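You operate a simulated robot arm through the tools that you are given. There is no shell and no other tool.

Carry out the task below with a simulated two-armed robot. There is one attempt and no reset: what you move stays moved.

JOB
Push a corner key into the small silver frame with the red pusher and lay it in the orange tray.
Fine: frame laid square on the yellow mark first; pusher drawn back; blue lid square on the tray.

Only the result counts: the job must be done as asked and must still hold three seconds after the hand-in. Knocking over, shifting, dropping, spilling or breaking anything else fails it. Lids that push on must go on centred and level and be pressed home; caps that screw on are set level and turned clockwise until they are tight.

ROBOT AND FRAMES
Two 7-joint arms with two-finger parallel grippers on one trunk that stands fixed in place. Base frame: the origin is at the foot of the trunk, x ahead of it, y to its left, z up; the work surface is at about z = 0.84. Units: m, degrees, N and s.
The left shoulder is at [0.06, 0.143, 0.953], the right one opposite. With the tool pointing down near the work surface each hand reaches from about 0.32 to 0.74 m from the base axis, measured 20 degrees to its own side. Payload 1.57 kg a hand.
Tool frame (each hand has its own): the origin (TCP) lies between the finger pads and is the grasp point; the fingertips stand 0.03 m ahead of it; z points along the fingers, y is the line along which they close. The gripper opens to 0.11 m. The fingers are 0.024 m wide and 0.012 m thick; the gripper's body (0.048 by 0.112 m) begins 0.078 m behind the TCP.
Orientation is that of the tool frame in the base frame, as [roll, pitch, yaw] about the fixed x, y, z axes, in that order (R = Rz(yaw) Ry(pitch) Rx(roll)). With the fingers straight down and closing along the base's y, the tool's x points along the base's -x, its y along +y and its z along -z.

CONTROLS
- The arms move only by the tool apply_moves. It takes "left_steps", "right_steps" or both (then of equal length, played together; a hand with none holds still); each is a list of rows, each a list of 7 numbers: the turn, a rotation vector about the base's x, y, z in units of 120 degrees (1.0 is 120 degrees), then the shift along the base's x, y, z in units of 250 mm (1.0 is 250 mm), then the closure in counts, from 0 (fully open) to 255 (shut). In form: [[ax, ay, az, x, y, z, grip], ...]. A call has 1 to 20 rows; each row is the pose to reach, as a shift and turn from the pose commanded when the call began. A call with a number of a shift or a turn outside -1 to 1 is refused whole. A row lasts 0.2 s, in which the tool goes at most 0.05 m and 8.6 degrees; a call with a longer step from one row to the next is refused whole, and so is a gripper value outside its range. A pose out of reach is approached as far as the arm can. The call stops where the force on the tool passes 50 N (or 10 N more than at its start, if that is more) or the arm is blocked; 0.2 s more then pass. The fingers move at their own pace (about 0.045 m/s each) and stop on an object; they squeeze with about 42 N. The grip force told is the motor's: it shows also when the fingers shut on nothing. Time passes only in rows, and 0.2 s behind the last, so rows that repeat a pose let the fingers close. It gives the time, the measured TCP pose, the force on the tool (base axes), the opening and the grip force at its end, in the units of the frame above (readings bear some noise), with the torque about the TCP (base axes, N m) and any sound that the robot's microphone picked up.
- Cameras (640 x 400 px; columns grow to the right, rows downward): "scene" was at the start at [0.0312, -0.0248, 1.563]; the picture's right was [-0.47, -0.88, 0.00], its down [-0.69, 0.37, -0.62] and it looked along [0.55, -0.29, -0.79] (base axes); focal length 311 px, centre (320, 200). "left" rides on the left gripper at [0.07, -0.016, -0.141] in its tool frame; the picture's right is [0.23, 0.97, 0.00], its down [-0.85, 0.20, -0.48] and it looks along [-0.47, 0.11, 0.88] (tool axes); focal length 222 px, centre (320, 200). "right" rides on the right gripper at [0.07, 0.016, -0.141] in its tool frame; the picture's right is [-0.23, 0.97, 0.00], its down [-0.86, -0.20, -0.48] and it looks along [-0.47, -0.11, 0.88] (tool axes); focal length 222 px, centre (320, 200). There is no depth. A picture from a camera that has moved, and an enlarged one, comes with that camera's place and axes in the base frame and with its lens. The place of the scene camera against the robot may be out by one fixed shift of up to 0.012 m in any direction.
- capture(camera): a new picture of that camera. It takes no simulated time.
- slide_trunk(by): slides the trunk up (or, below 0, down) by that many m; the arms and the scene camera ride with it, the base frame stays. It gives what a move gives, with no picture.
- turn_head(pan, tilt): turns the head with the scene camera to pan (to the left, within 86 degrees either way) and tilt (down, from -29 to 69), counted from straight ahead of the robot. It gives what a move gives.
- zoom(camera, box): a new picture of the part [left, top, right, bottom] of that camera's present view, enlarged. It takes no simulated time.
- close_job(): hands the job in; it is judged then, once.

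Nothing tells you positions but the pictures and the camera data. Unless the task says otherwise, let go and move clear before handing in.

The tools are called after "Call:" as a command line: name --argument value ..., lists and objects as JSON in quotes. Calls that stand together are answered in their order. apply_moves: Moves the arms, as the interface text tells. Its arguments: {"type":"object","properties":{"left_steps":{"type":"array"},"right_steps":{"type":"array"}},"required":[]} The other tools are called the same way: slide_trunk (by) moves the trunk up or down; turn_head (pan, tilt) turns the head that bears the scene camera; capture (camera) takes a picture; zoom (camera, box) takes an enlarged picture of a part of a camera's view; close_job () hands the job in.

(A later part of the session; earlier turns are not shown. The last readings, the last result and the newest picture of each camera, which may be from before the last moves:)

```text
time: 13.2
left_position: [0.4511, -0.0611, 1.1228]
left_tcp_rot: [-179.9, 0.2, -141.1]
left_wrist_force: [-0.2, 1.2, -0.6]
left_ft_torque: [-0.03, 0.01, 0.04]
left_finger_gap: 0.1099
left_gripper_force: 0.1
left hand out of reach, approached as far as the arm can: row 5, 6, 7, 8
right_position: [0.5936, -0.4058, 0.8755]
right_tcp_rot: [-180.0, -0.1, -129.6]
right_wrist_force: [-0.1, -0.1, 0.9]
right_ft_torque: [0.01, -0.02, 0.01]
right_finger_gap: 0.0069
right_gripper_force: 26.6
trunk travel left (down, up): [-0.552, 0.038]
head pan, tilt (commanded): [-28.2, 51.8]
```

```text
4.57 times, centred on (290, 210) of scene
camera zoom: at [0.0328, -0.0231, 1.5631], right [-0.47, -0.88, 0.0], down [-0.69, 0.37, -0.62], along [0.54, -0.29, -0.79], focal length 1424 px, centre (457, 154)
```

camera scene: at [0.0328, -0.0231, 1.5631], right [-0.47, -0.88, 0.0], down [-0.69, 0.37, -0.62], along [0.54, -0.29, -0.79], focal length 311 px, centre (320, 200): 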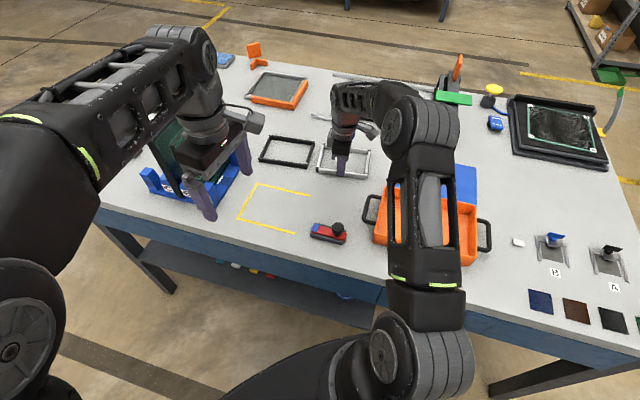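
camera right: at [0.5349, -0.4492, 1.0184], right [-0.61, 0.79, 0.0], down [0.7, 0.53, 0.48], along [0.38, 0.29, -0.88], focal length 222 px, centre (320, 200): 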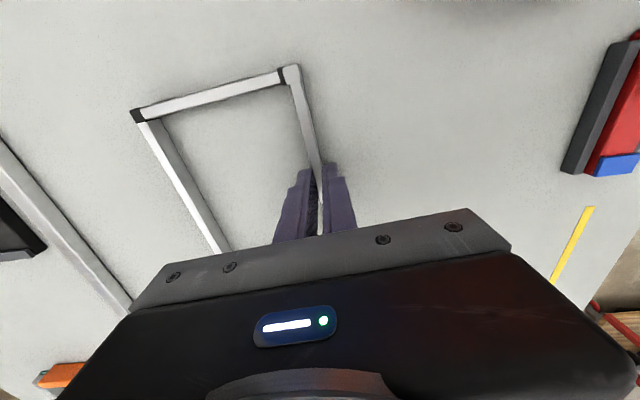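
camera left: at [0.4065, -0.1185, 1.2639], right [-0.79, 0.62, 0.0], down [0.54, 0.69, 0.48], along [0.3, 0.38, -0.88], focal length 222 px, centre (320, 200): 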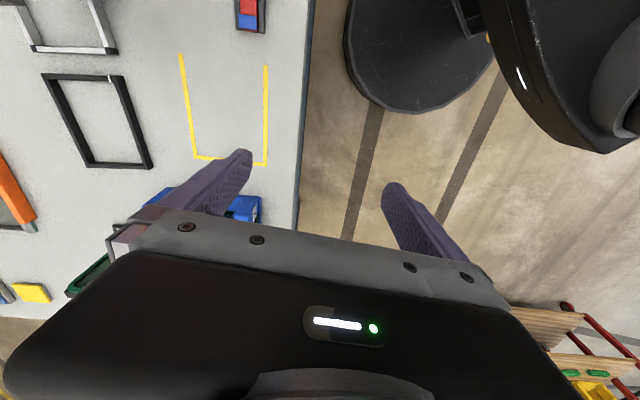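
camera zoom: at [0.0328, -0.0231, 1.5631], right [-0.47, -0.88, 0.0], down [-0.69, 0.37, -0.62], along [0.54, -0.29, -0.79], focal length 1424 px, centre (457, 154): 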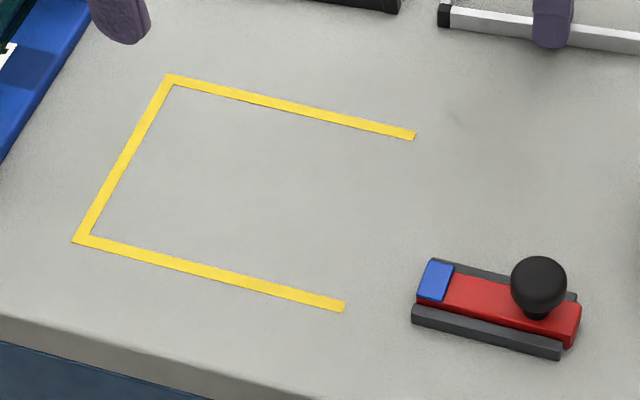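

The mark's outline is about 0.176×0.145 m at 45°, its open ends lining up with where the frame's end should sit; the pusher's line meets the frame's near-right corner. I'll pull the left arm back (turning it clockwise for a later grip) and lift the frame slightly with the right.

Call:
apply_moves --left_steps '[[0, 0, -0.0625, -0.04, 0.08, 0, 0], [0, 0, -0.125, -0.08, 0.16, 0, 0], [0, 0, -0.1875, -0.12, 0.25, 0, 0], [0, 0, -0.25, -0.16, 0.33, 0, 0], [0, 0, -0.3125, -0.2, 0.42, 0, 0], [0, 0, -0.375, -0.25, 0.5, 0, 0], [0, 0, -0.4375, -0.3, 0.58, 0, 0], [0, 0, -0.5, -0.34, 0.67, 0, 0], [0, 0, -0.5625, -0.38, 0.75, 0, 0], [0, 0, -0.625, -0.42, 0.84, 0, 0], [0, 0, -0.6875, -0.46, 0.92, 0, 0], [0, 0, -0.75, -0.5, 1.0, 0, 0]]' --right_steps '[[0, 0, 0, 0, 0, 0, 255], [0, 0, 0, 0, 0, 0, 255], [0, 0, 0, 0, 0, 0.01, 255], [0, 0, 0, 0, 0, 0.03, 255], [0, 0, 0, 0, 0, 0.06, 255], [0, 0, 0, 0, 0, 0.09, 255], [0, 0, 0, 0, 0, 0.12, 255], [0, 0, 0, 0, 0, 0.15, 255], [0, 0, 0, 0, 0, 0.18, 255], [0, 0, 0, 0, 0, 0.21, 255], [0, 0, 0, 0, 0, 0.24, 255], [0, 0, 0, 0, 0, 0.24, 255]]'

Call:
capture --camera "right"

Call:
capture --camera "scene"

```text
time: 15.8
left_position: [0.3243, 0.1863, 1.1225]
left_tcp_rot: [179.9, 0.2, 128.6]
left_wrist_force: [0.1, -0.3, -0.6]
left_ft_torque: [0.0, -0.03, -0.01]
left_finger_gap: 0.11
left_gripper_force: 0.1
right_position: [0.5912, -0.4079, 0.9364]
right_tcp_rot: [179.9, 0.1, -129.5]
right_wrist_force: [-0.3, 0.3, -1.0]
right_ft_torque: [0.06, 0.03, 0.03]
right_finger_gap: 0.0071
right_gripper_force: 26.1
trunk travel left (down, up): [-0.552, 0.038]
head pan, tilt (commanded): [-28.2, 51.8]
```

```text
taken
camera right: at [0.5345, -0.4493, 1.0784], right [-0.61, 0.79, 0.0], down [0.7, 0.53, 0.48], along [0.38, 0.29, -0.88], focal length 222 px, centre (320, 200)
```

right: 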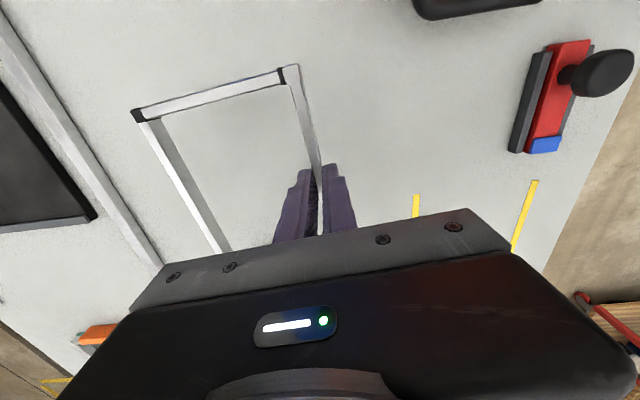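

```text
taken
camera scene: at [0.0307, -0.0248, 1.5631], right [-0.47, -0.88, 0.0], down [-0.69, 0.37, -0.62], along [0.55, -0.29, -0.79], focal length 311 px, centre (320, 200)
```

scene: 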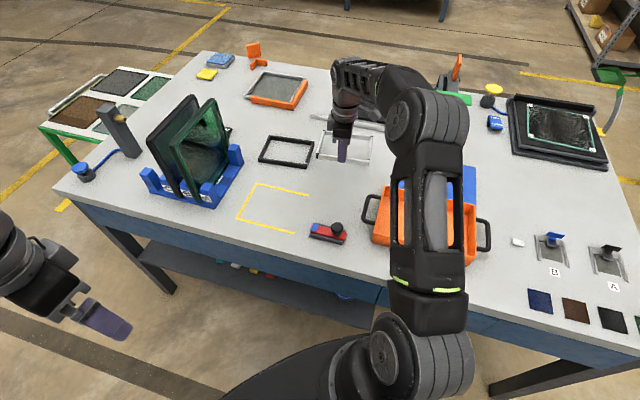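

The frame hangs level in the right gripper. I'll zoom to find where the gripped frame sits relative to the tool.

Call:
zoom --camera "right" --box '[120, 50, 330, 190]'

Call:
zoom --camera "right" --box '[265, 50, 325, 90]'

Call:
zoom --camera "scene" --box '[300, 115, 400, 185]'

```text
2.86 times, centred on (225, 120) of right
camera zoom: at [0.5345, -0.4493, 1.0784], right [-0.61, 0.79, 0.0], down [0.7, 0.53, 0.48], along [0.38, 0.29, -0.88], focal length 635 px, centre (591, 429)
```

zoom: 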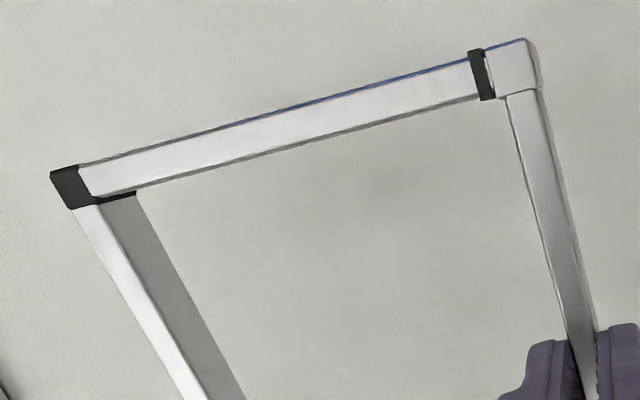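

```text
10.00 times, centred on (295, 70) of right
camera zoom: at [0.5345, -0.4493, 1.0784], right [-0.61, 0.79, 0.0], down [0.7, 0.53, 0.48], along [0.38, 0.29, -0.88], focal length 2221 px, centre (570, 1500)
```

zoom: 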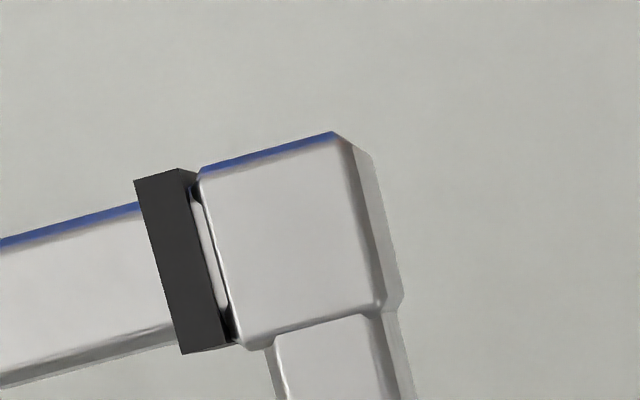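

```text
5.71 times, centred on (350, 150) of scene
camera zoom: at [0.0307, -0.0248, 1.5631], right [-0.47, -0.88, 0.0], down [-0.69, 0.37, -0.62], along [0.55, -0.29, -0.79], focal length 1779 px, centre (149, 486)
```

zoom: 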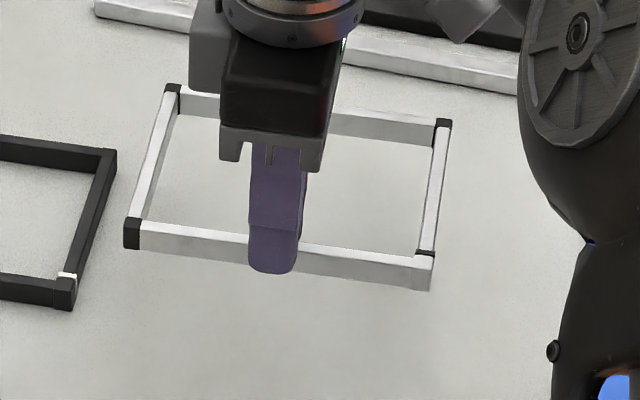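

The frame is held so its open end is about 82 mm from the tool along the bar. I'll carry it toward the mark, rotating it to 45°, staying lifted.

Call:
apply_moves --right_steps '[[0, 0, -0.01, -0.03, 0.12, 0, 255], [0, 0, -0.02, -0.06, 0.26, 0, 255], [0, 0, -0.03, -0.09, 0.4, 0, 255], [0, 0, -0.04, -0.12, 0.55, 0, 255], [0, 0, -0.0458, -0.16, 0.7, 0, 255], [0, 0, -0.0458, -0.185, 0.8, 0, 255], [0, 0, -0.0458, -0.2, 0.9, 0, 255], [0, 0, -0.0458, -0.2, 0.9, 0, 255]]'

Call:
capture --camera "right"

Call:
capture --camera "scene"

```text
time: 17.6
left_position: [0.3243, 0.1874, 1.1221]
left_tcp_rot: [180.0, 0.3, 128.7]
left_wrist_force: [-0.2, -0.8, -0.7]
left_ft_torque: [-0.01, -0.06, -0.02]
left_finger_gap: 0.1101
left_gripper_force: 0.1
right_position: [0.5434, -0.1824, 0.9365]
right_tcp_rot: [180.0, 0.0, -135.0]
right_wrist_force: [-0.5, 0.6, -0.7]
right_ft_torque: [0.02, 0.0, 0.02]
right_finger_gap: 0.0071
right_gripper_force: 26.5
trunk travel left (down, up): [-0.552, 0.038]
head pan, tilt (commanded): [-28.2, 51.8]
```

```text
taken
camera right: at [0.4812, -0.219, 1.0775], right [-0.53, 0.85, 0.0], down [0.75, 0.46, 0.48], along [0.41, 0.25, -0.88], focal length 222 px, centre (320, 200)
```

right: 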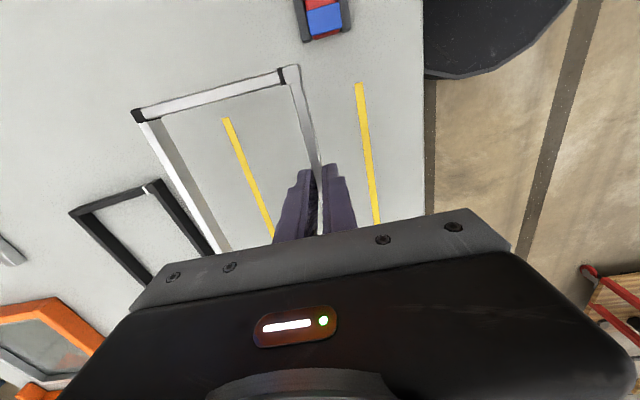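

```text
taken
camera scene: at [0.0313, -0.0252, 1.563], right [-0.47, -0.88, 0.0], down [-0.69, 0.37, -0.62], along [0.55, -0.29, -0.79], focal length 311 px, centre (320, 200)
```

scene: 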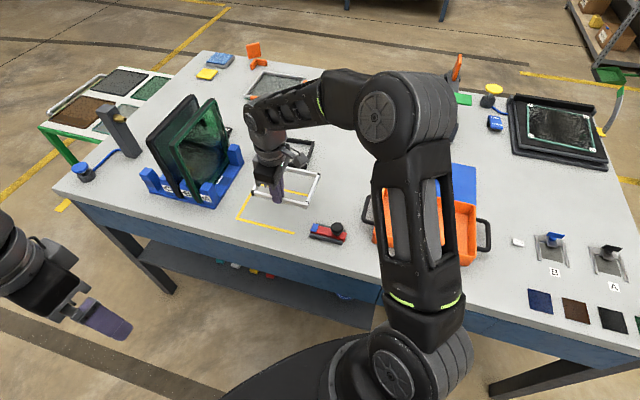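

Call:
zoom --camera "right" --box '[200, 0, 400, 130]'

Call:
zoom --camera "right" --box '[200, 100, 400, 230]'

```text
3.08 times, centred on (300, 65) of right
camera zoom: at [0.4812, -0.219, 1.0775], right [-0.53, 0.85, 0.0], down [0.75, 0.46, 0.48], along [0.41, 0.25, -0.88], focal length 684 px, centre (382, 615)
```

zoom: 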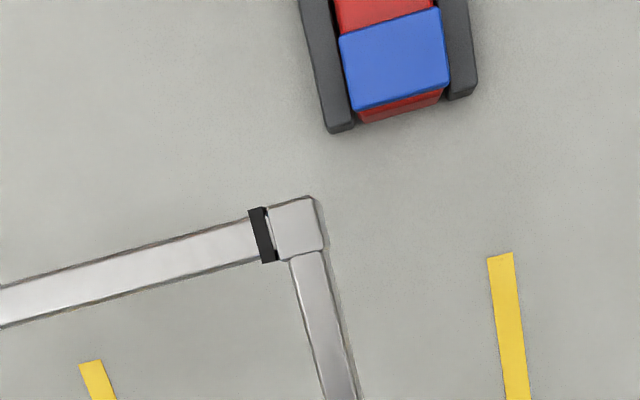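

```text
3.08 times, centred on (300, 165) of right
camera zoom: at [0.4812, -0.219, 1.0775], right [-0.53, 0.85, 0.0], down [0.75, 0.46, 0.48], along [0.41, 0.25, -0.88], focal length 684 px, centre (382, 308)
```

zoom: 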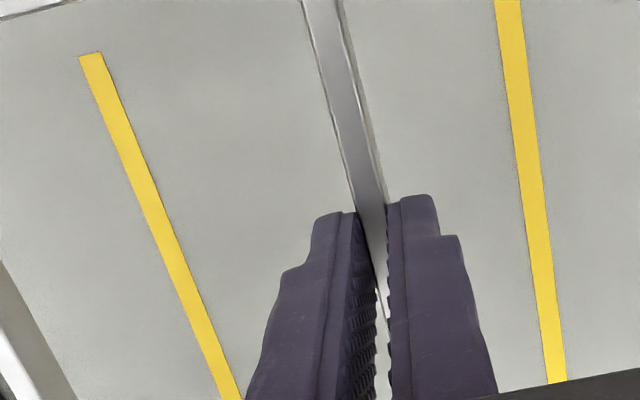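

The mark's open ends measure at u≈0.197 and its centre line at n≈0.529, consistent with the other camera. I'll move over the mark and lower to a few millimetres above the table to check alignment.

Call:
apply_moves --right_steps '[[0, 0, 0, -0.018, 0.095, 0, 255], [0, 0, 0, -0.037, 0.189, -0.02, 255], [0, 0, 0, -0.037, 0.189, -0.08, 255], [0, 0, 0, -0.037, 0.189, -0.15, 255], [0, 0, 0, -0.037, 0.189, -0.2, 255], [0, 0, 0, -0.037, 0.189, -0.222, 255], [0, 0, 0, -0.037, 0.189, -0.222, 255]]'

Call:
capture --camera "right"

Call:
zoom --camera "right" --box '[120, 0, 400, 200]'

Call:
zoom --camera "scene" --box '[220, 150, 370, 250]'

```text
time: 19.2
left_position: [0.3247, 0.187, 1.123]
left_tcp_rot: [-180.0, 0.1, 128.9]
left_wrist_force: [-0.1, 0.0, 0.4]
left_ft_torque: [0.01, 0.01, 0.02]
left_finger_gap: 0.1101
left_gripper_force: 0.2
right_position: [0.5335, -0.1337, 0.8818]
right_tcp_rot: [180.0, 0.0, -135.0]
right_wrist_force: [-0.3, -0.5, -0.4]
right_ft_torque: [0.0, 0.03, -0.02]
right_finger_gap: 0.0072
right_gripper_force: 26.7
trunk travel left (down, up): [-0.552, 0.038]
head pan, tilt (commanded): [-28.2, 51.8]
```

```text
taken
camera right: at [0.472, -0.1709, 1.0224], right [-0.53, 0.85, 0.0], down [0.75, 0.46, 0.48], along [0.41, 0.25, -0.88], focal length 222 px, centre (320, 200)
```

right: 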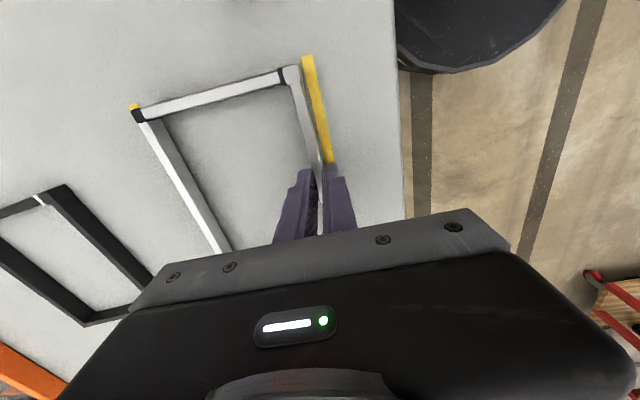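

```text
2.00 times, centred on (260, 100) of right
camera zoom: at [0.472, -0.1709, 1.0224], right [-0.53, 0.85, 0.0], down [0.75, 0.46, 0.48], along [0.41, 0.25, -0.88], focal length 444 px, centre (440, 400)
```

zoom: 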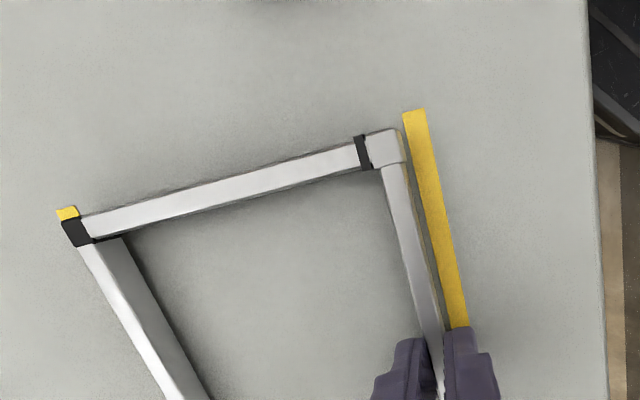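

```text
4.00 times, centred on (295, 200) of scene
camera zoom: at [0.0313, -0.0248, 1.563], right [-0.47, -0.88, 0.0], down [-0.69, 0.37, -0.62], along [0.55, -0.29, -0.79], focal length 1246 px, centre (420, 200)
```

zoom: 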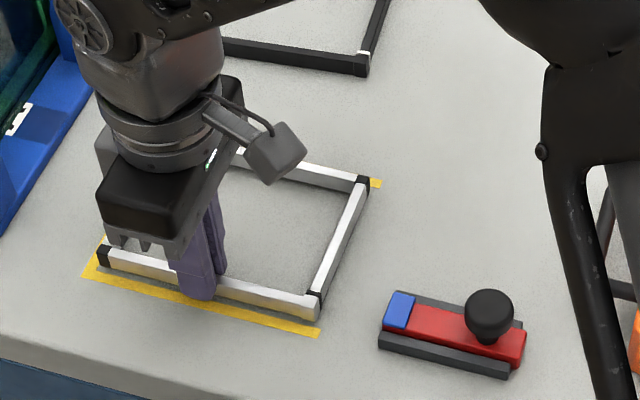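

The frame is just above the mark and nearly in place. I'll zoom into both ends to compare gaps to the yellow lines.

Call:
zoom --camera "right" --box '[270, 45, 350, 105]'

Call:
zoom --camera "right" --box '[115, 85, 195, 145]'

Call:
zoom --camera "scene" --box '[230, 190, 320, 240]'

Call:
zoom --camera "scene" --box '[280, 180, 330, 210]'

```text
6.67 times, centred on (310, 75) of right
camera zoom: at [0.472, -0.1709, 1.0224], right [-0.53, 0.85, 0.0], down [0.75, 0.46, 0.48], along [0.41, 0.25, -0.88], focal length 1481 px, centre (387, 1033)
```

zoom: 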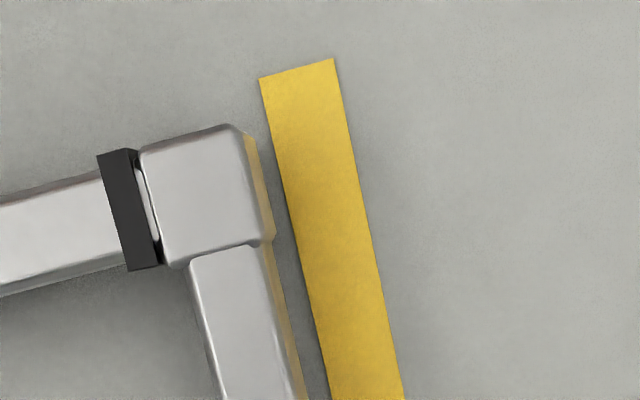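

```text
6.67 times, centred on (155, 115) of right
camera zoom: at [0.472, -0.1709, 1.0224], right [-0.53, 0.85, 0.0], down [0.75, 0.46, 0.48], along [0.41, 0.25, -0.88], focal length 1481 px, centre (1420, 767)
```

zoom: 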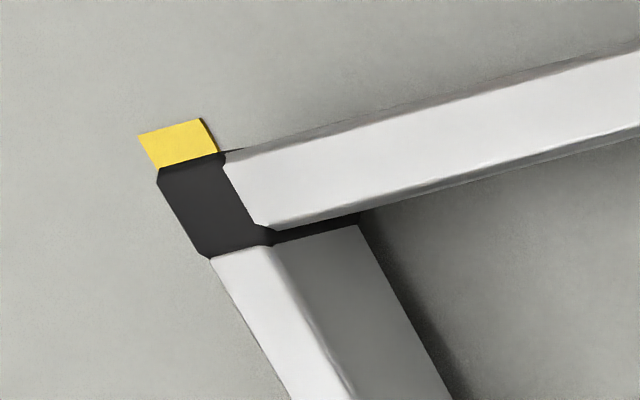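

```text
7.11 times, centred on (275, 215) of scene
camera zoom: at [0.0313, -0.0248, 1.563], right [-0.47, -0.88, 0.0], down [-0.69, 0.37, -0.62], along [0.55, -0.29, -0.79], focal length 2214 px, centre (640, 93)
```

zoom: 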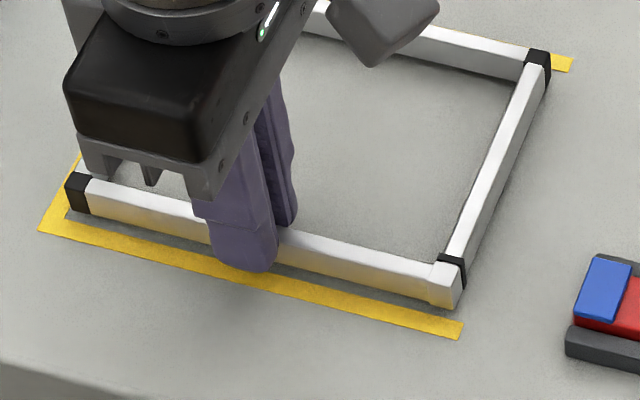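

```text
12.80 times, centred on (305, 195) of scene
camera zoom: at [0.0313, -0.0248, 1.563], right [-0.47, -0.88, 0.0], down [-0.69, 0.37, -0.62], along [0.55, -0.29, -0.79], focal length 3986 px, centre (512, 264)
```

zoom: 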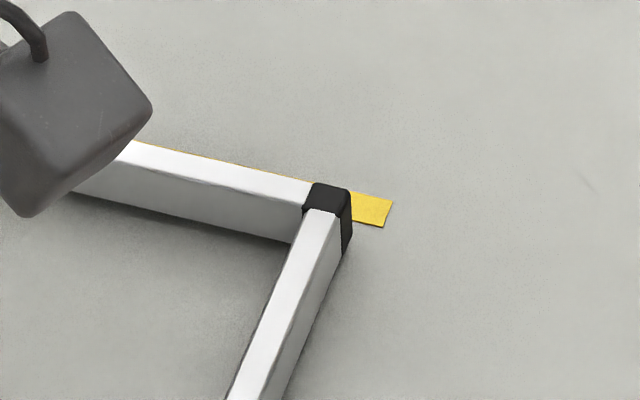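

The frame needs a shift of about 3.4 mm across and 1.6 mm back along the mark to be centred. I'll correct, set it down, and release.

Call:
apply_moves --right_steps '[[0, 0, 0, 0.0052, -0.014, 0, 255], [0, 0, 0, 0.0052, -0.014, 0, 255], [0, 0, 0, 0.0052, -0.014, -0.009, 255], [0, 0, 0, 0.0052, -0.014, -0.018, 255], [0, 0, 0, 0.0052, -0.014, -0.019, 255], [0, 0, 0, 0.0052, -0.014, -0.019, 255]]'

Call:
zoom --camera "right" --box '[270, 45, 350, 105]'

Call:
zoom --camera "right" --box '[115, 85, 195, 145]'

Call:
zoom --camera "scene" --box '[230, 170, 330, 240]'

```text
time: 20.6
left_position: [0.3242, 0.1873, 1.1218]
left_tcp_rot: [-179.9, 0.3, 128.8]
left_wrist_force: [0.3, 0.2, -0.4]
left_ft_torque: [0.0, -0.04, 0.01]
left_finger_gap: 0.1098
left_gripper_force: 0.1
right_position: [0.5347, -0.1384, 0.8776]
right_tcp_rot: [-179.9, 0.1, -135.0]
right_wrist_force: [0.9, -0.6, 4.0]
right_ft_torque: [-0.1, 0.13, -0.02]
right_finger_gap: 0.0069
right_gripper_force: 26.5
trunk travel left (down, up): [-0.552, 0.038]
head pan, tilt (commanded): [-28.2, 51.8]
```

```text
6.67 times, centred on (310, 75) of right
camera zoom: at [0.4731, -0.1746, 1.0182], right [-0.53, 0.85, 0.0], down [0.75, 0.46, 0.48], along [0.41, 0.25, -0.88], focal length 1481 px, centre (387, 1033)
```

zoom: 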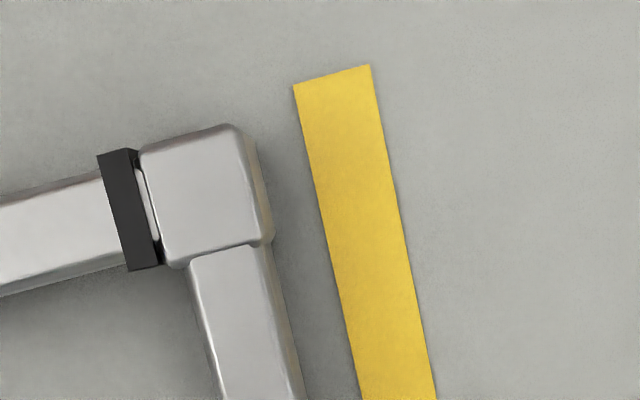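

```text
6.67 times, centred on (155, 115) of right
camera zoom: at [0.4731, -0.1746, 1.0182], right [-0.53, 0.85, 0.0], down [0.75, 0.46, 0.48], along [0.41, 0.25, -0.88], focal length 1481 px, centre (1420, 767)
```

zoom: 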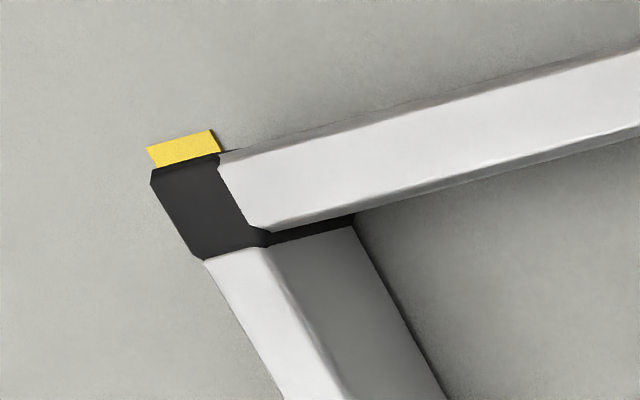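

```text
5.71 times, centred on (280, 205) of scene
camera zoom: at [0.031, -0.0246, 1.5631], right [-0.47, -0.88, 0.0], down [-0.69, 0.37, -0.62], along [0.55, -0.29, -0.79], focal length 1779 px, centre (549, 171)
```

zoom: 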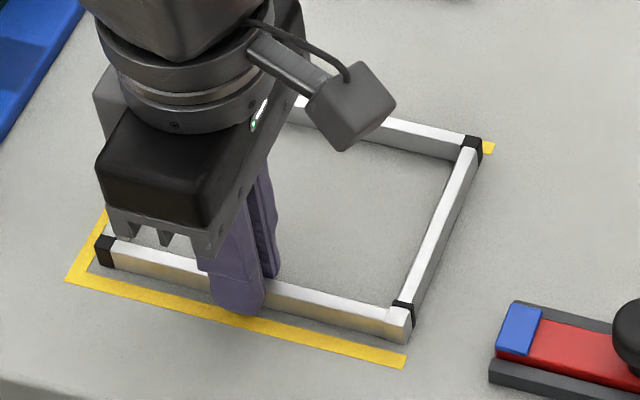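

The frame rests square in the mark with about 5 mm gaps on each side. I'll release and raise the right hand.

Call:
apply_moves --right_steps '[[0, 0, 0, 0, 0, 0, 230], [0, 0, 0, 0, 0, 0, 190], [0, 0, 0, 0, 0, 0, 150], [0, 0, 0, 0, 0, 0, 150], [0, 0, 0, 0, 0, 0.06, 150], [0, 0, 0, 0, 0, 0.16, 150], [0, 0, 0, 0, 0, 0.3, 100], [0, 0, 0, 0, 0, 0.4, 60], [0, 0, 0, 0, 0, 0.4, 60]]'

Call:
capture --camera "right"

Call:
zoom --camera "right" --box '[180, 0, 400, 150]'

Call:
zoom --camera "scene" --box '[230, 170, 370, 250]'

```text
time: 22.6
left_position: [0.3243, 0.1865, 1.123]
left_tcp_rot: [179.9, 0.2, 128.8]
left_wrist_force: [-0.6, 0.5, -0.2]
left_ft_torque: [0.0, 0.02, -0.01]
left_finger_gap: 0.11
left_gripper_force: 0.2
right_position: [0.5345, -0.1382, 0.9769]
right_tcp_rot: [-180.0, 0.0, -135.0]
right_wrist_force: [0.8, 0.1, 0.4]
right_ft_torque: [-0.01, 0.0, 0.03]
right_finger_gap: 0.0843
right_gripper_force: 0.1
trunk travel left (down, up): [-0.552, 0.038]
head pan, tilt (commanded): [-28.2, 51.8]
```

```text
taken
camera right: at [0.4734, -0.1739, 1.118], right [-0.53, 0.85, 0.0], down [0.75, 0.46, 0.48], along [0.41, 0.25, -0.88], focal length 222 px, centre (320, 200)
```

right: 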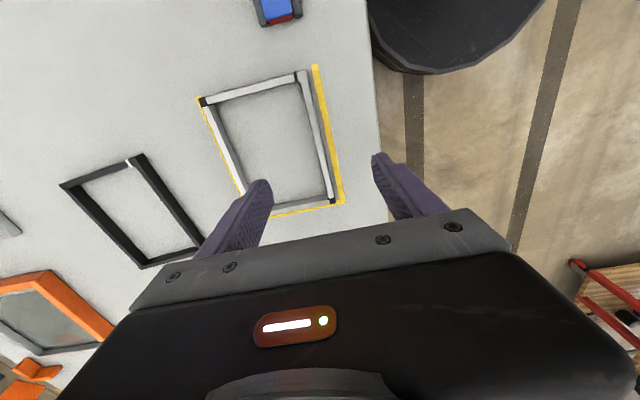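

```text
2.67 times, centred on (290, 75) of right
camera zoom: at [0.4734, -0.1739, 1.118], right [-0.53, 0.85, 0.0], down [0.75, 0.46, 0.48], along [0.41, 0.25, -0.88], focal length 592 px, centre (400, 533)
```

zoom: 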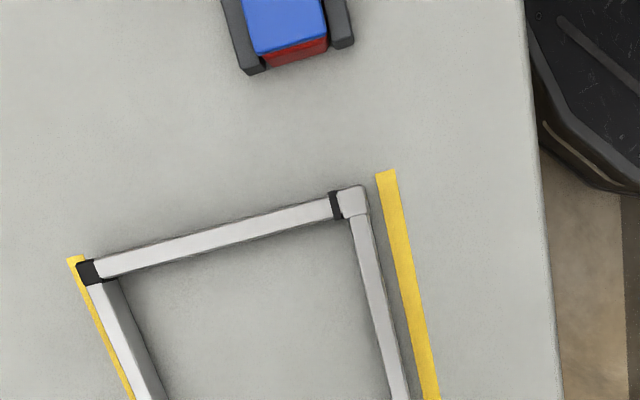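

```text
4.57 times, centred on (300, 210) of scene
camera zoom: at [0.0313, -0.0247, 1.563], right [-0.47, -0.88, 0.0], down [-0.69, 0.37, -0.62], along [0.55, -0.29, -0.79], focal length 1424 px, centre (411, 154)
```

zoom: 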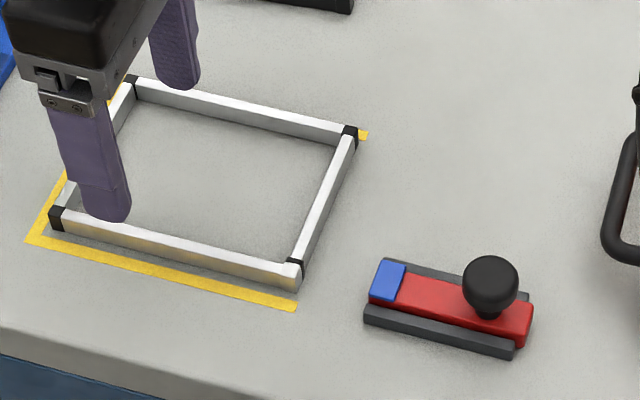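

The frame lies square on the mark. Next, the right hand goes above the pusher's knob and the left hand comes over toward the frame's closed end to hold it.

Call:
apply_moves --right_steps '[[0, 0, 0, -0.08, -0.08, 0.02, 60], [0, 0, 0, -0.17, -0.18, 0.04, 60], [0, 0, 0, -0.27, -0.28, 0.04, 60], [0, 0, 0, -0.36, -0.38, 0.04, 60], [0, 0, 0, -0.45, -0.48, 0.04, 60], [0, 0, 0, -0.53, -0.567, 0.04, 60], [0, 0, 0, -0.535, -0.567, 0.04, 60], [0, 0, 0, -0.535, -0.567, 0.04, 60]]' --left_steps '[[0, 0, 0, 0, 0, 0, 0], [0, 0, 0.01, 0.1, -0.1, 0, 0], [0, 0, 0.02, 0.2, -0.22, 0, 0], [0, 0, 0.03, 0.3, -0.34, -0.05, 0], [0, 0, 0.04, 0.4, -0.46, -0.1, 0], [0, 0, 0.0525, 0.5, -0.57, -0.15, 0], [0, 0, 0.0525, 0.6, -0.67, -0.2, 0], [0, 0, 0.0525, 0.7, -0.75, -0.24, 0]]'

Call:
capture --camera "scene"

Call:
capture --camera "left"

Call:
capture --camera "right"

```text
time: 24.4
left_position: [0.5012, -0.0022, 1.0621]
left_tcp_rot: [-179.9, 0.1, 135.0]
left_wrist_force: [-0.7, -1.1, 0.0]
left_ft_torque: [-0.01, 0.0, -0.01]
left_finger_gap: 0.11
left_gripper_force: 0.1
right_position: [0.4017, -0.2803, 0.9868]
right_tcp_rot: [179.9, -0.1, -135.0]
right_wrist_force: [0.5, -0.5, 0.3]
right_ft_torque: [0.02, 0.01, 0.04]
right_finger_gap: 0.0845
right_gripper_force: 0.1
trunk travel left (down, up): [-0.552, 0.038]
head pan, tilt (commanded): [-28.2, 51.8]
```

```text
taken
camera scene: at [0.0319, -0.0255, 1.563], right [-0.47, -0.88, 0.0], down [-0.69, 0.37, -0.62], along [0.54, -0.29, -0.79], focal length 311 px, centre (320, 200)
```

scene: 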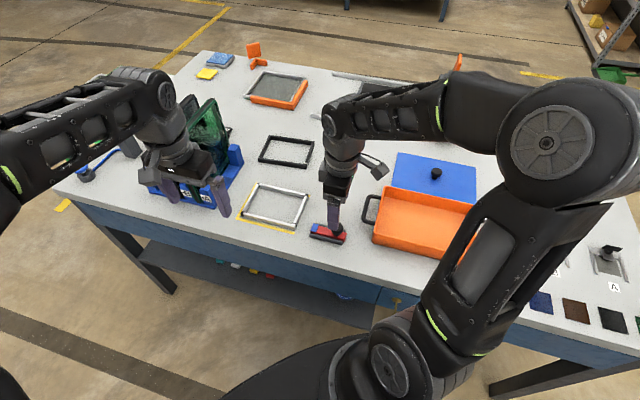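

```text
taken
camera left: at [0.4395, 0.0357, 1.2027], right [0.53, 0.85, 0.0], down [0.75, -0.46, 0.48], along [0.41, -0.25, -0.88], focal length 222 px, centre (320, 200)
```

left: 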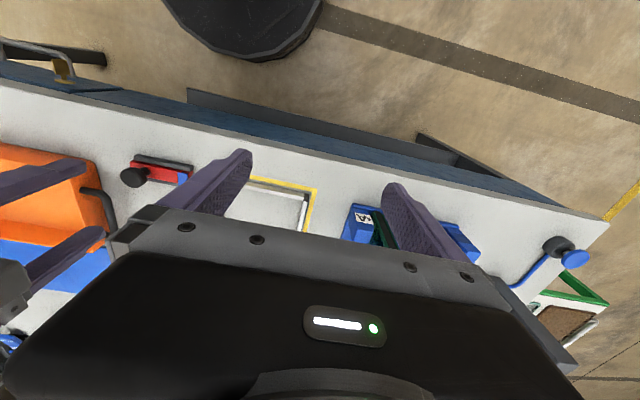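

```text
taken
camera right: at [0.3399, -0.3169, 1.1279], right [-0.53, 0.85, 0.0], down [0.75, 0.46, 0.48], along [0.41, 0.25, -0.88], focal length 222 px, centre (320, 200)
```

right: 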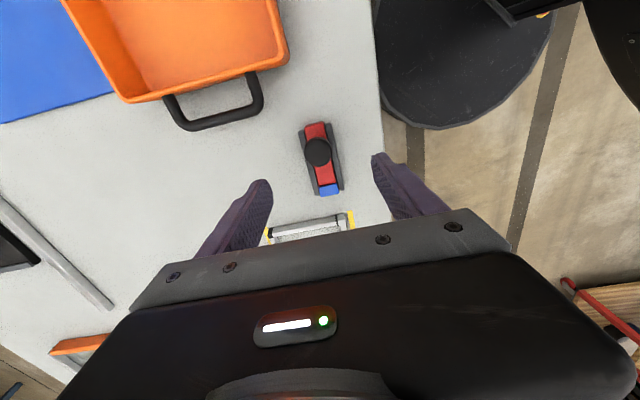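

Both hands are clear. Moving the left hand above the frame's closed short bar near its near corner.

Call:
apply_moves --left_steps '[[0, 0, 0, 0.08, -0.08, 0, 0], [0, 0, 0, 0.17, -0.16, -0.05, 30], [0, 0, 0, 0.26, -0.24, -0.1, 60], [0, 0, 0, 0.35, -0.32, -0.17, 90], [0, 0, 0, 0.414, -0.395, -0.25, 120], [0, 0, 0, 0.414, -0.395, -0.35, 140], [0, 0, 0, 0.414, -0.395, -0.45, 150], [0, 0, 0, 0.414, -0.395, -0.45, 150]]'

Call:
capture --camera "scene"

Call:
capture --camera "left"

Call:
zoom --camera "scene" --box '[140, 90, 340, 250]'

```text
time: 26.2
left_position: [0.6037, -0.0994, 0.9492]
left_tcp_rot: [-179.8, 0.3, 135.1]
left_wrist_force: [-0.3, -0.1, 0.0]
left_ft_torque: [0.02, 0.0, -0.03]
left_finger_gap: 0.0454
left_gripper_force: 0.1
left hand out of reach, approached as far as the arm can: row 4, 5
right_position: [0.4012, -0.2811, 0.9864]
right_tcp_rot: [180.0, -0.1, -135.0]
right_wrist_force: [0.1, -0.5, -0.1]
right_ft_torque: [-0.01, 0.0, 0.01]
right_finger_gap: 0.0844
right_gripper_force: 0.0
trunk travel left (down, up): [-0.552, 0.038]
head pan, tilt (commanded): [-28.2, 51.8]
```

```text
taken
camera scene: at [0.0315, -0.0253, 1.563], right [-0.47, -0.88, 0.0], down [-0.69, 0.37, -0.62], along [0.55, -0.29, -0.79], focal length 311 px, centre (320, 200)
```

scene: 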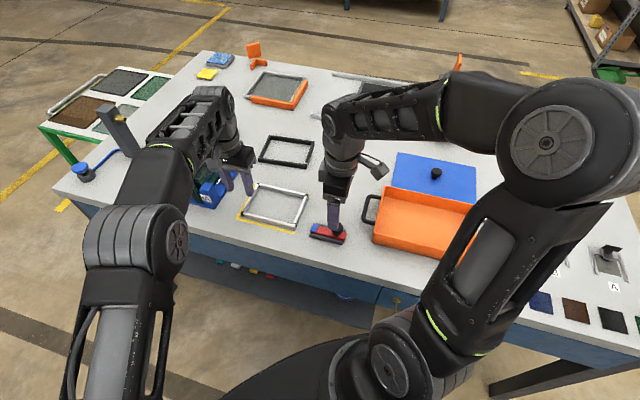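

```text
taken
camera left: at [0.5415, -0.0626, 1.0905], right [0.53, 0.85, 0.0], down [0.75, -0.46, 0.48], along [0.41, -0.25, -0.88], focal length 222 px, centre (320, 200)
```

left: 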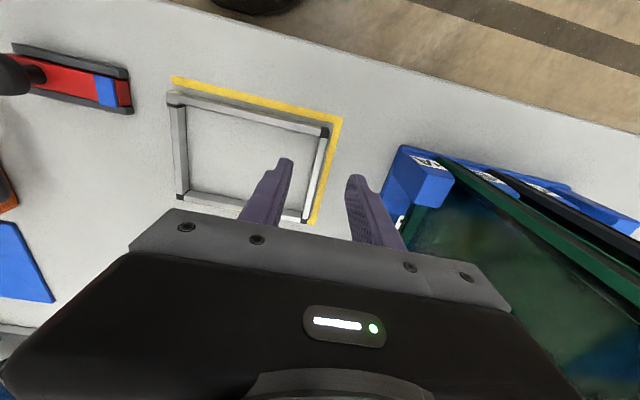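

```text
2.50 times, centred on (240, 170) of scene
camera zoom: at [0.0315, -0.0253, 1.563], right [-0.47, -0.88, 0.0], down [-0.69, 0.37, -0.62], along [0.55, -0.29, -0.79], focal length 778 px, centre (520, 275)
```

zoom: 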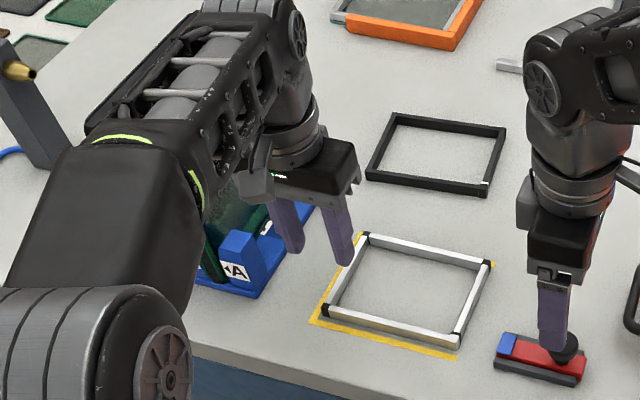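

Call:
zoom --camera "left" --box '[260, 110, 380, 200]'

Call:
zoom --camera "left" --box '[150, 60, 370, 240]'

```text
4.44 times, centred on (320, 155) of left
camera zoom: at [0.5415, -0.0626, 1.0905], right [0.53, 0.85, 0.0], down [0.75, -0.46, 0.48], along [0.41, -0.25, -0.88], focal length 987 px, centre (320, 400)
```

zoom: 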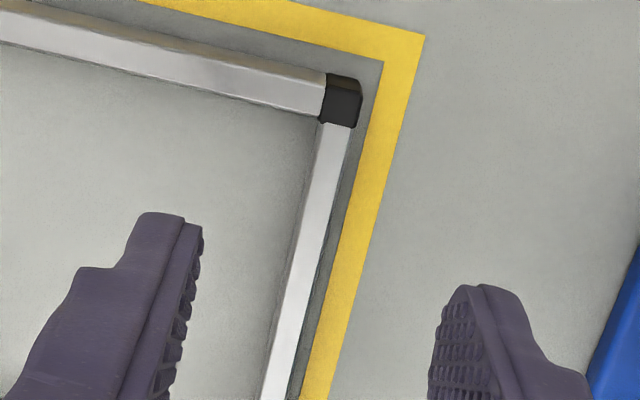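

```text
2.22 times, centred on (260, 150) of left
camera zoom: at [0.5415, -0.0626, 1.0905], right [0.53, 0.85, 0.0], down [0.75, -0.46, 0.48], along [0.41, -0.25, -0.88], focal length 494 px, centre (453, 311)
```

zoom: 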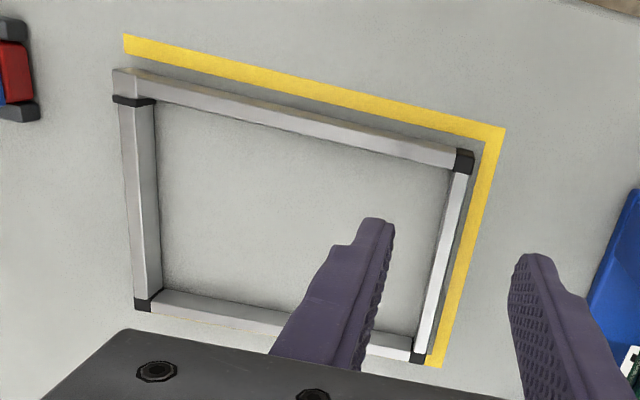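

The closed-end bar is centred under the left fingers. I'll lower and grip it to hold the frame in place.

Call:
apply_moves --left_steps '[[0, 0, 0, 0, 0, -0.1, 150], [0, 0, 0, 0, 0, -0.2, 150], [0, 0, 0, 0, 0, -0.27, 150], [0, 0, 0, 0, 0, -0.29, 150], [0, 0, 0, 0, 0, -0.29, 190], [0, 0, 0, 0, 0, -0.29, 230], [0, 0, 0, 0, 0, -0.29, 255], [0, 0, 0, 0, 0, -0.29, 255], [0, 0, 0, 0, 0, -0.29, 255]]'

Call:
zoom --camera "left" --box '[150, 40, 370, 220]'

Call:
zoom --camera "scene" --box '[220, 160, 370, 250]'

Call:
capture --camera "scene"

```text
time: 28.2
left_position: [0.6029, -0.0992, 0.8776]
left_tcp_rot: [-180.0, 0.3, 135.1]
left_wrist_force: [-0.3, 0.3, -1.0]
left_ft_torque: [0.0, 0.05, -0.01]
left_finger_gap: 0.0071
left_gripper_force: 26.1
right_position: [0.4003, -0.2794, 0.9867]
right_tcp_rot: [-180.0, 0.0, -135.1]
right_wrist_force: [-0.4, 0.1, 0.2]
right_ft_torque: [0.0, -0.02, -0.02]
right_finger_gap: 0.0841
right_gripper_force: 0.2
trunk travel left (down, up): [-0.552, 0.038]
head pan, tilt (commanded): [-28.2, 51.8]
```

```text
2.22 times, centred on (260, 130) of left
camera zoom: at [0.5416, -0.0618, 1.0185], right [0.53, 0.85, 0.0], down [0.75, -0.46, 0.48], along [0.41, -0.25, -0.88], focal length 494 px, centre (453, 356)
```

zoom: 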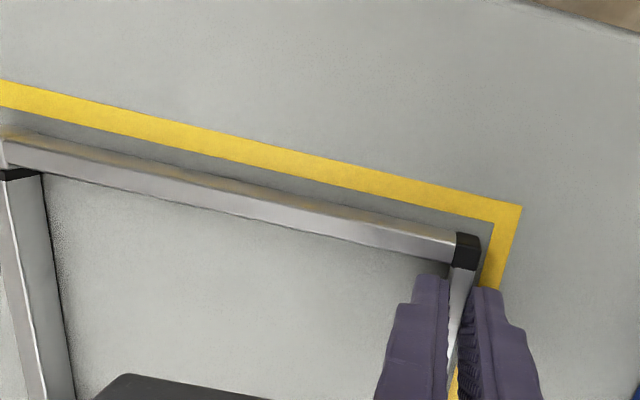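

```text
4.27 times, centred on (295, 205) of scene
camera zoom: at [0.0313, -0.0249, 1.563], right [-0.47, -0.88, 0.0], down [-0.69, 0.37, -0.62], along [0.55, -0.29, -0.79], focal length 1329 px, centre (427, 179)
```

zoom: 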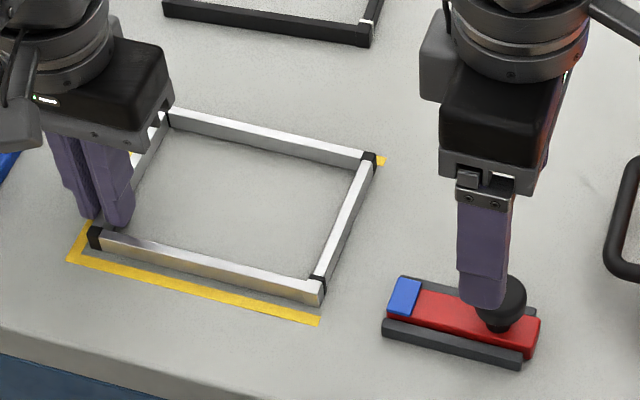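

```text
taken
camera scene: at [0.0313, -0.0249, 1.563], right [-0.47, -0.88, 0.0], down [-0.69, 0.37, -0.62], along [0.55, -0.29, -0.79], focal length 311 px, centre (320, 200)
```

scene: 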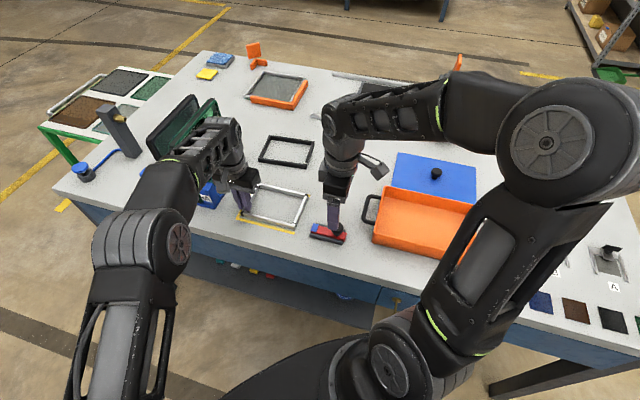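

The frame is held without shifting. Now I'll check the knob's location under the right hand.

Call:
zoom --camera "right" --box '[260, 110, 380, 210]'

Call:
zoom --camera "left" --box '[0, 20, 160, 140]'

```text
4.00 times, centred on (320, 160) of right
camera zoom: at [0.3395, -0.3163, 1.1282], right [-0.53, 0.85, 0.0], down [0.75, 0.46, 0.48], along [0.41, 0.25, -0.88], focal length 888 px, centre (320, 360)
```

zoom: 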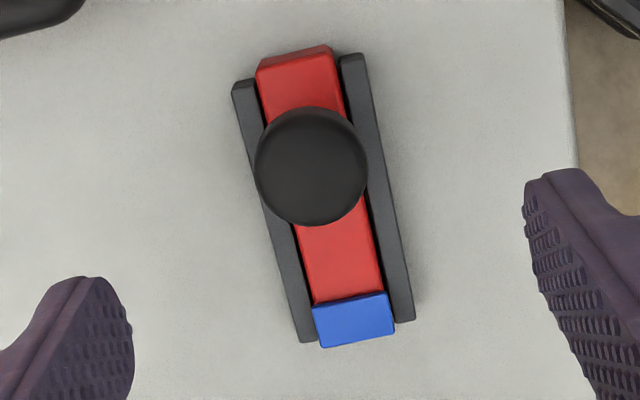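

```text
3.33 times, centred on (80, 80) of left
camera zoom: at [0.5416, -0.0618, 1.0185], right [0.53, 0.85, 0.0], down [0.75, -0.46, 0.48], along [0.41, -0.25, -0.88], focal length 740 px, centre (1120, 600)
```

zoom: 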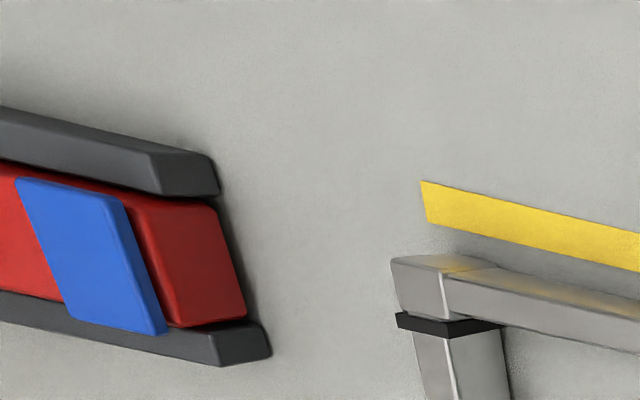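

The knob is centred under the right hand (about 31 mm wide). I'll lower and grip it.

Call:
apply_moves --right_steps '[[0, 0, 0, -0.003, -0.005, -0.1, 60], [0, 0, 0, -0.003, -0.005, -0.2, 80], [0, 0, 0, -0.003, -0.005, -0.3, 100], [0, 0, 0, -0.003, -0.005, -0.358, 120], [0, 0, 0, -0.003, -0.005, -0.358, 150], [0, 0, 0, -0.003, -0.005, -0.358, 180], [0, 0, 0, -0.003, -0.005, -0.358, 220], [0, 0, 0, -0.003, -0.005, -0.358, 255], [0, 0, 0, -0.003, -0.005, -0.358, 255]]' --left_steps '[[0, 0, 0, 0, 0, 0, 255], [0, 0, 0, 0, 0, 0, 255], [0, 0, 0, 0, 0, 0, 255], [0, 0, 0, 0, 0, 0, 255], [0, 0, 0, 0, 0, 0, 255], [0, 0, 0, 0, 0, 0, 255], [0, 0, 0, 0, 0, 0, 255], [0, 0, 0, 0, 0, 0, 255], [0, 0, 0, 0, 0, 0, 255]]'

Call:
zoom --camera "scene" --box '[220, 160, 370, 250]'

Call:
capture --camera "right"

```text
time: 30.2
left_position: [0.6041, -0.1006, 0.8772]
left_tcp_rot: [-180.0, 0.1, 135.2]
left_wrist_force: [-1.0, 1.0, 3.5]
left_ft_torque: [-0.12, -0.18, -0.03]
left_finger_gap: 0.0073
left_gripper_force: 26.4
right_position: [0.4011, -0.2821, 0.8957]
right_tcp_rot: [-179.9, -0.1, -135.0]
right_wrist_force: [10.3, -11.7, -2.9]
right_ft_torque: [-0.23, -0.2, -0.05]
right_finger_gap: 0.0312
right_gripper_force: 38.4
trunk travel left (down, up): [-0.552, 0.038]
head pan, tilt (commanded): [-28.2, 51.8]
```

```text
4.27 times, centred on (295, 205) of scene
camera zoom: at [0.0324, -0.0263, 1.563], right [-0.47, -0.88, 0.0], down [-0.69, 0.37, -0.62], along [0.54, -0.29, -0.79], focal length 1329 px, centre (427, 179)
```

zoom: 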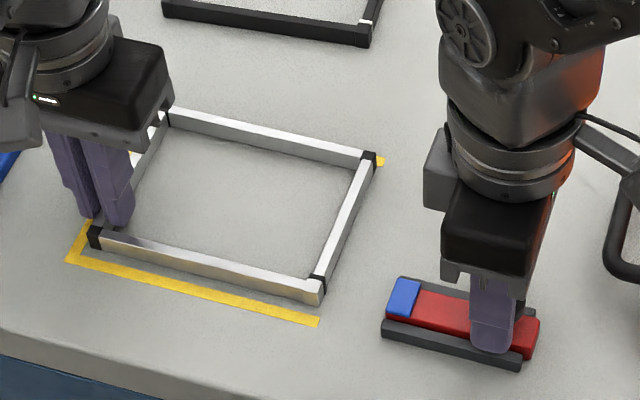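

```text
taken
camera right: at [0.3401, -0.319, 1.0377], right [-0.53, 0.85, 0.0], down [0.75, 0.46, 0.48], along [0.41, 0.25, -0.88], focal length 222 px, centre (320, 200)
```

right: 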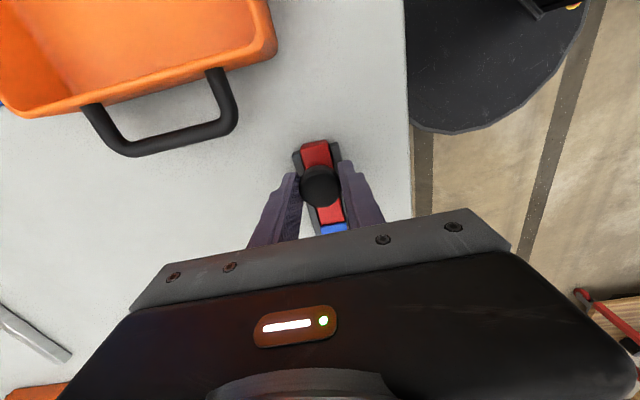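

The knob is held with a slight side load; I'll relieve it a little and slide the pusher forward part way, watching the forces.

Call:
apply_moves --right_steps '[[0, 0, 0, 0.003, -0.003, 0, 255], [0, 0, 0, 0.02, 0.014, 0, 255], [0, 0, 0, 0.04, 0.034, 0, 255], [0, 0, 0, 0.06, 0.054, 0, 255], [0, 0, 0, 0.08, 0.074, 0, 255], [0, 0, 0, 0.1, 0.094, 0, 255], [0, 0, 0, 0.1, 0.094, 0, 255]]' --left_steps '[[0, 0, 0, 0, 0, 0, 255], [0, 0, 0, 0, 0, 0, 255], [0, 0, 0, 0, 0, 0, 255], [0, 0, 0, 0, 0, 0, 255], [0, 0, 0, 0, 0, 0, 255], [0, 0, 0, 0, 0, 0, 255], [0, 0, 0, 0, 0, 0, 255]]'

Call:
zoom --camera "scene" --box '[220, 160, 370, 250]'

Call:
zoom --camera "left" --box '[0, 20, 160, 140]'

```text
time: 31.8
left_position: [0.6041, -0.0999, 0.8776]
left_tcp_rot: [-180.0, 0.2, 135.1]
left_wrist_force: [-0.7, 1.0, 7.7]
left_ft_torque: [0.04, -0.01, 0.01]
left_finger_gap: 0.0072
left_gripper_force: 26.6
right_position: [0.4265, -0.2585, 0.8965]
right_tcp_rot: [-179.9, 0.1, -135.0]
right_wrist_force: [10.9, -11.2, -5.8]
right_ft_torque: [-0.46, 0.11, 0.0]
right_finger_gap: 0.0312
right_gripper_force: 40.6
trunk travel left (down, up): [-0.552, 0.038]
head pan, tilt (commanded): [-28.2, 51.8]
```

```text
4.27 times, centred on (295, 205) of scene
camera zoom: at [0.0323, -0.0263, 1.563], right [-0.47, -0.88, 0.0], down [-0.69, 0.37, -0.62], along [0.54, -0.29, -0.79], focal length 1329 px, centre (427, 179)
```

zoom: 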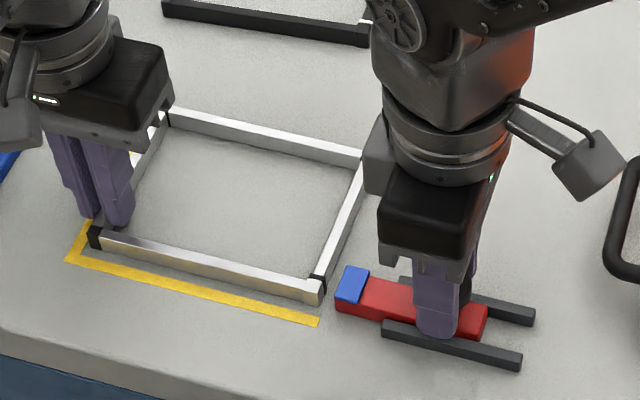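

```text
3.33 times, centred on (80, 80) of left
camera zoom: at [0.5423, -0.0628, 1.0184], right [0.53, 0.85, 0.0], down [0.75, -0.46, 0.48], along [0.41, -0.25, -0.88], focal length 740 px, centre (1120, 600)
```

zoom: 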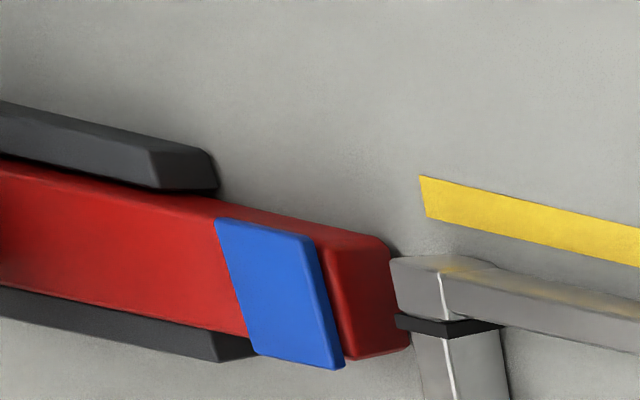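

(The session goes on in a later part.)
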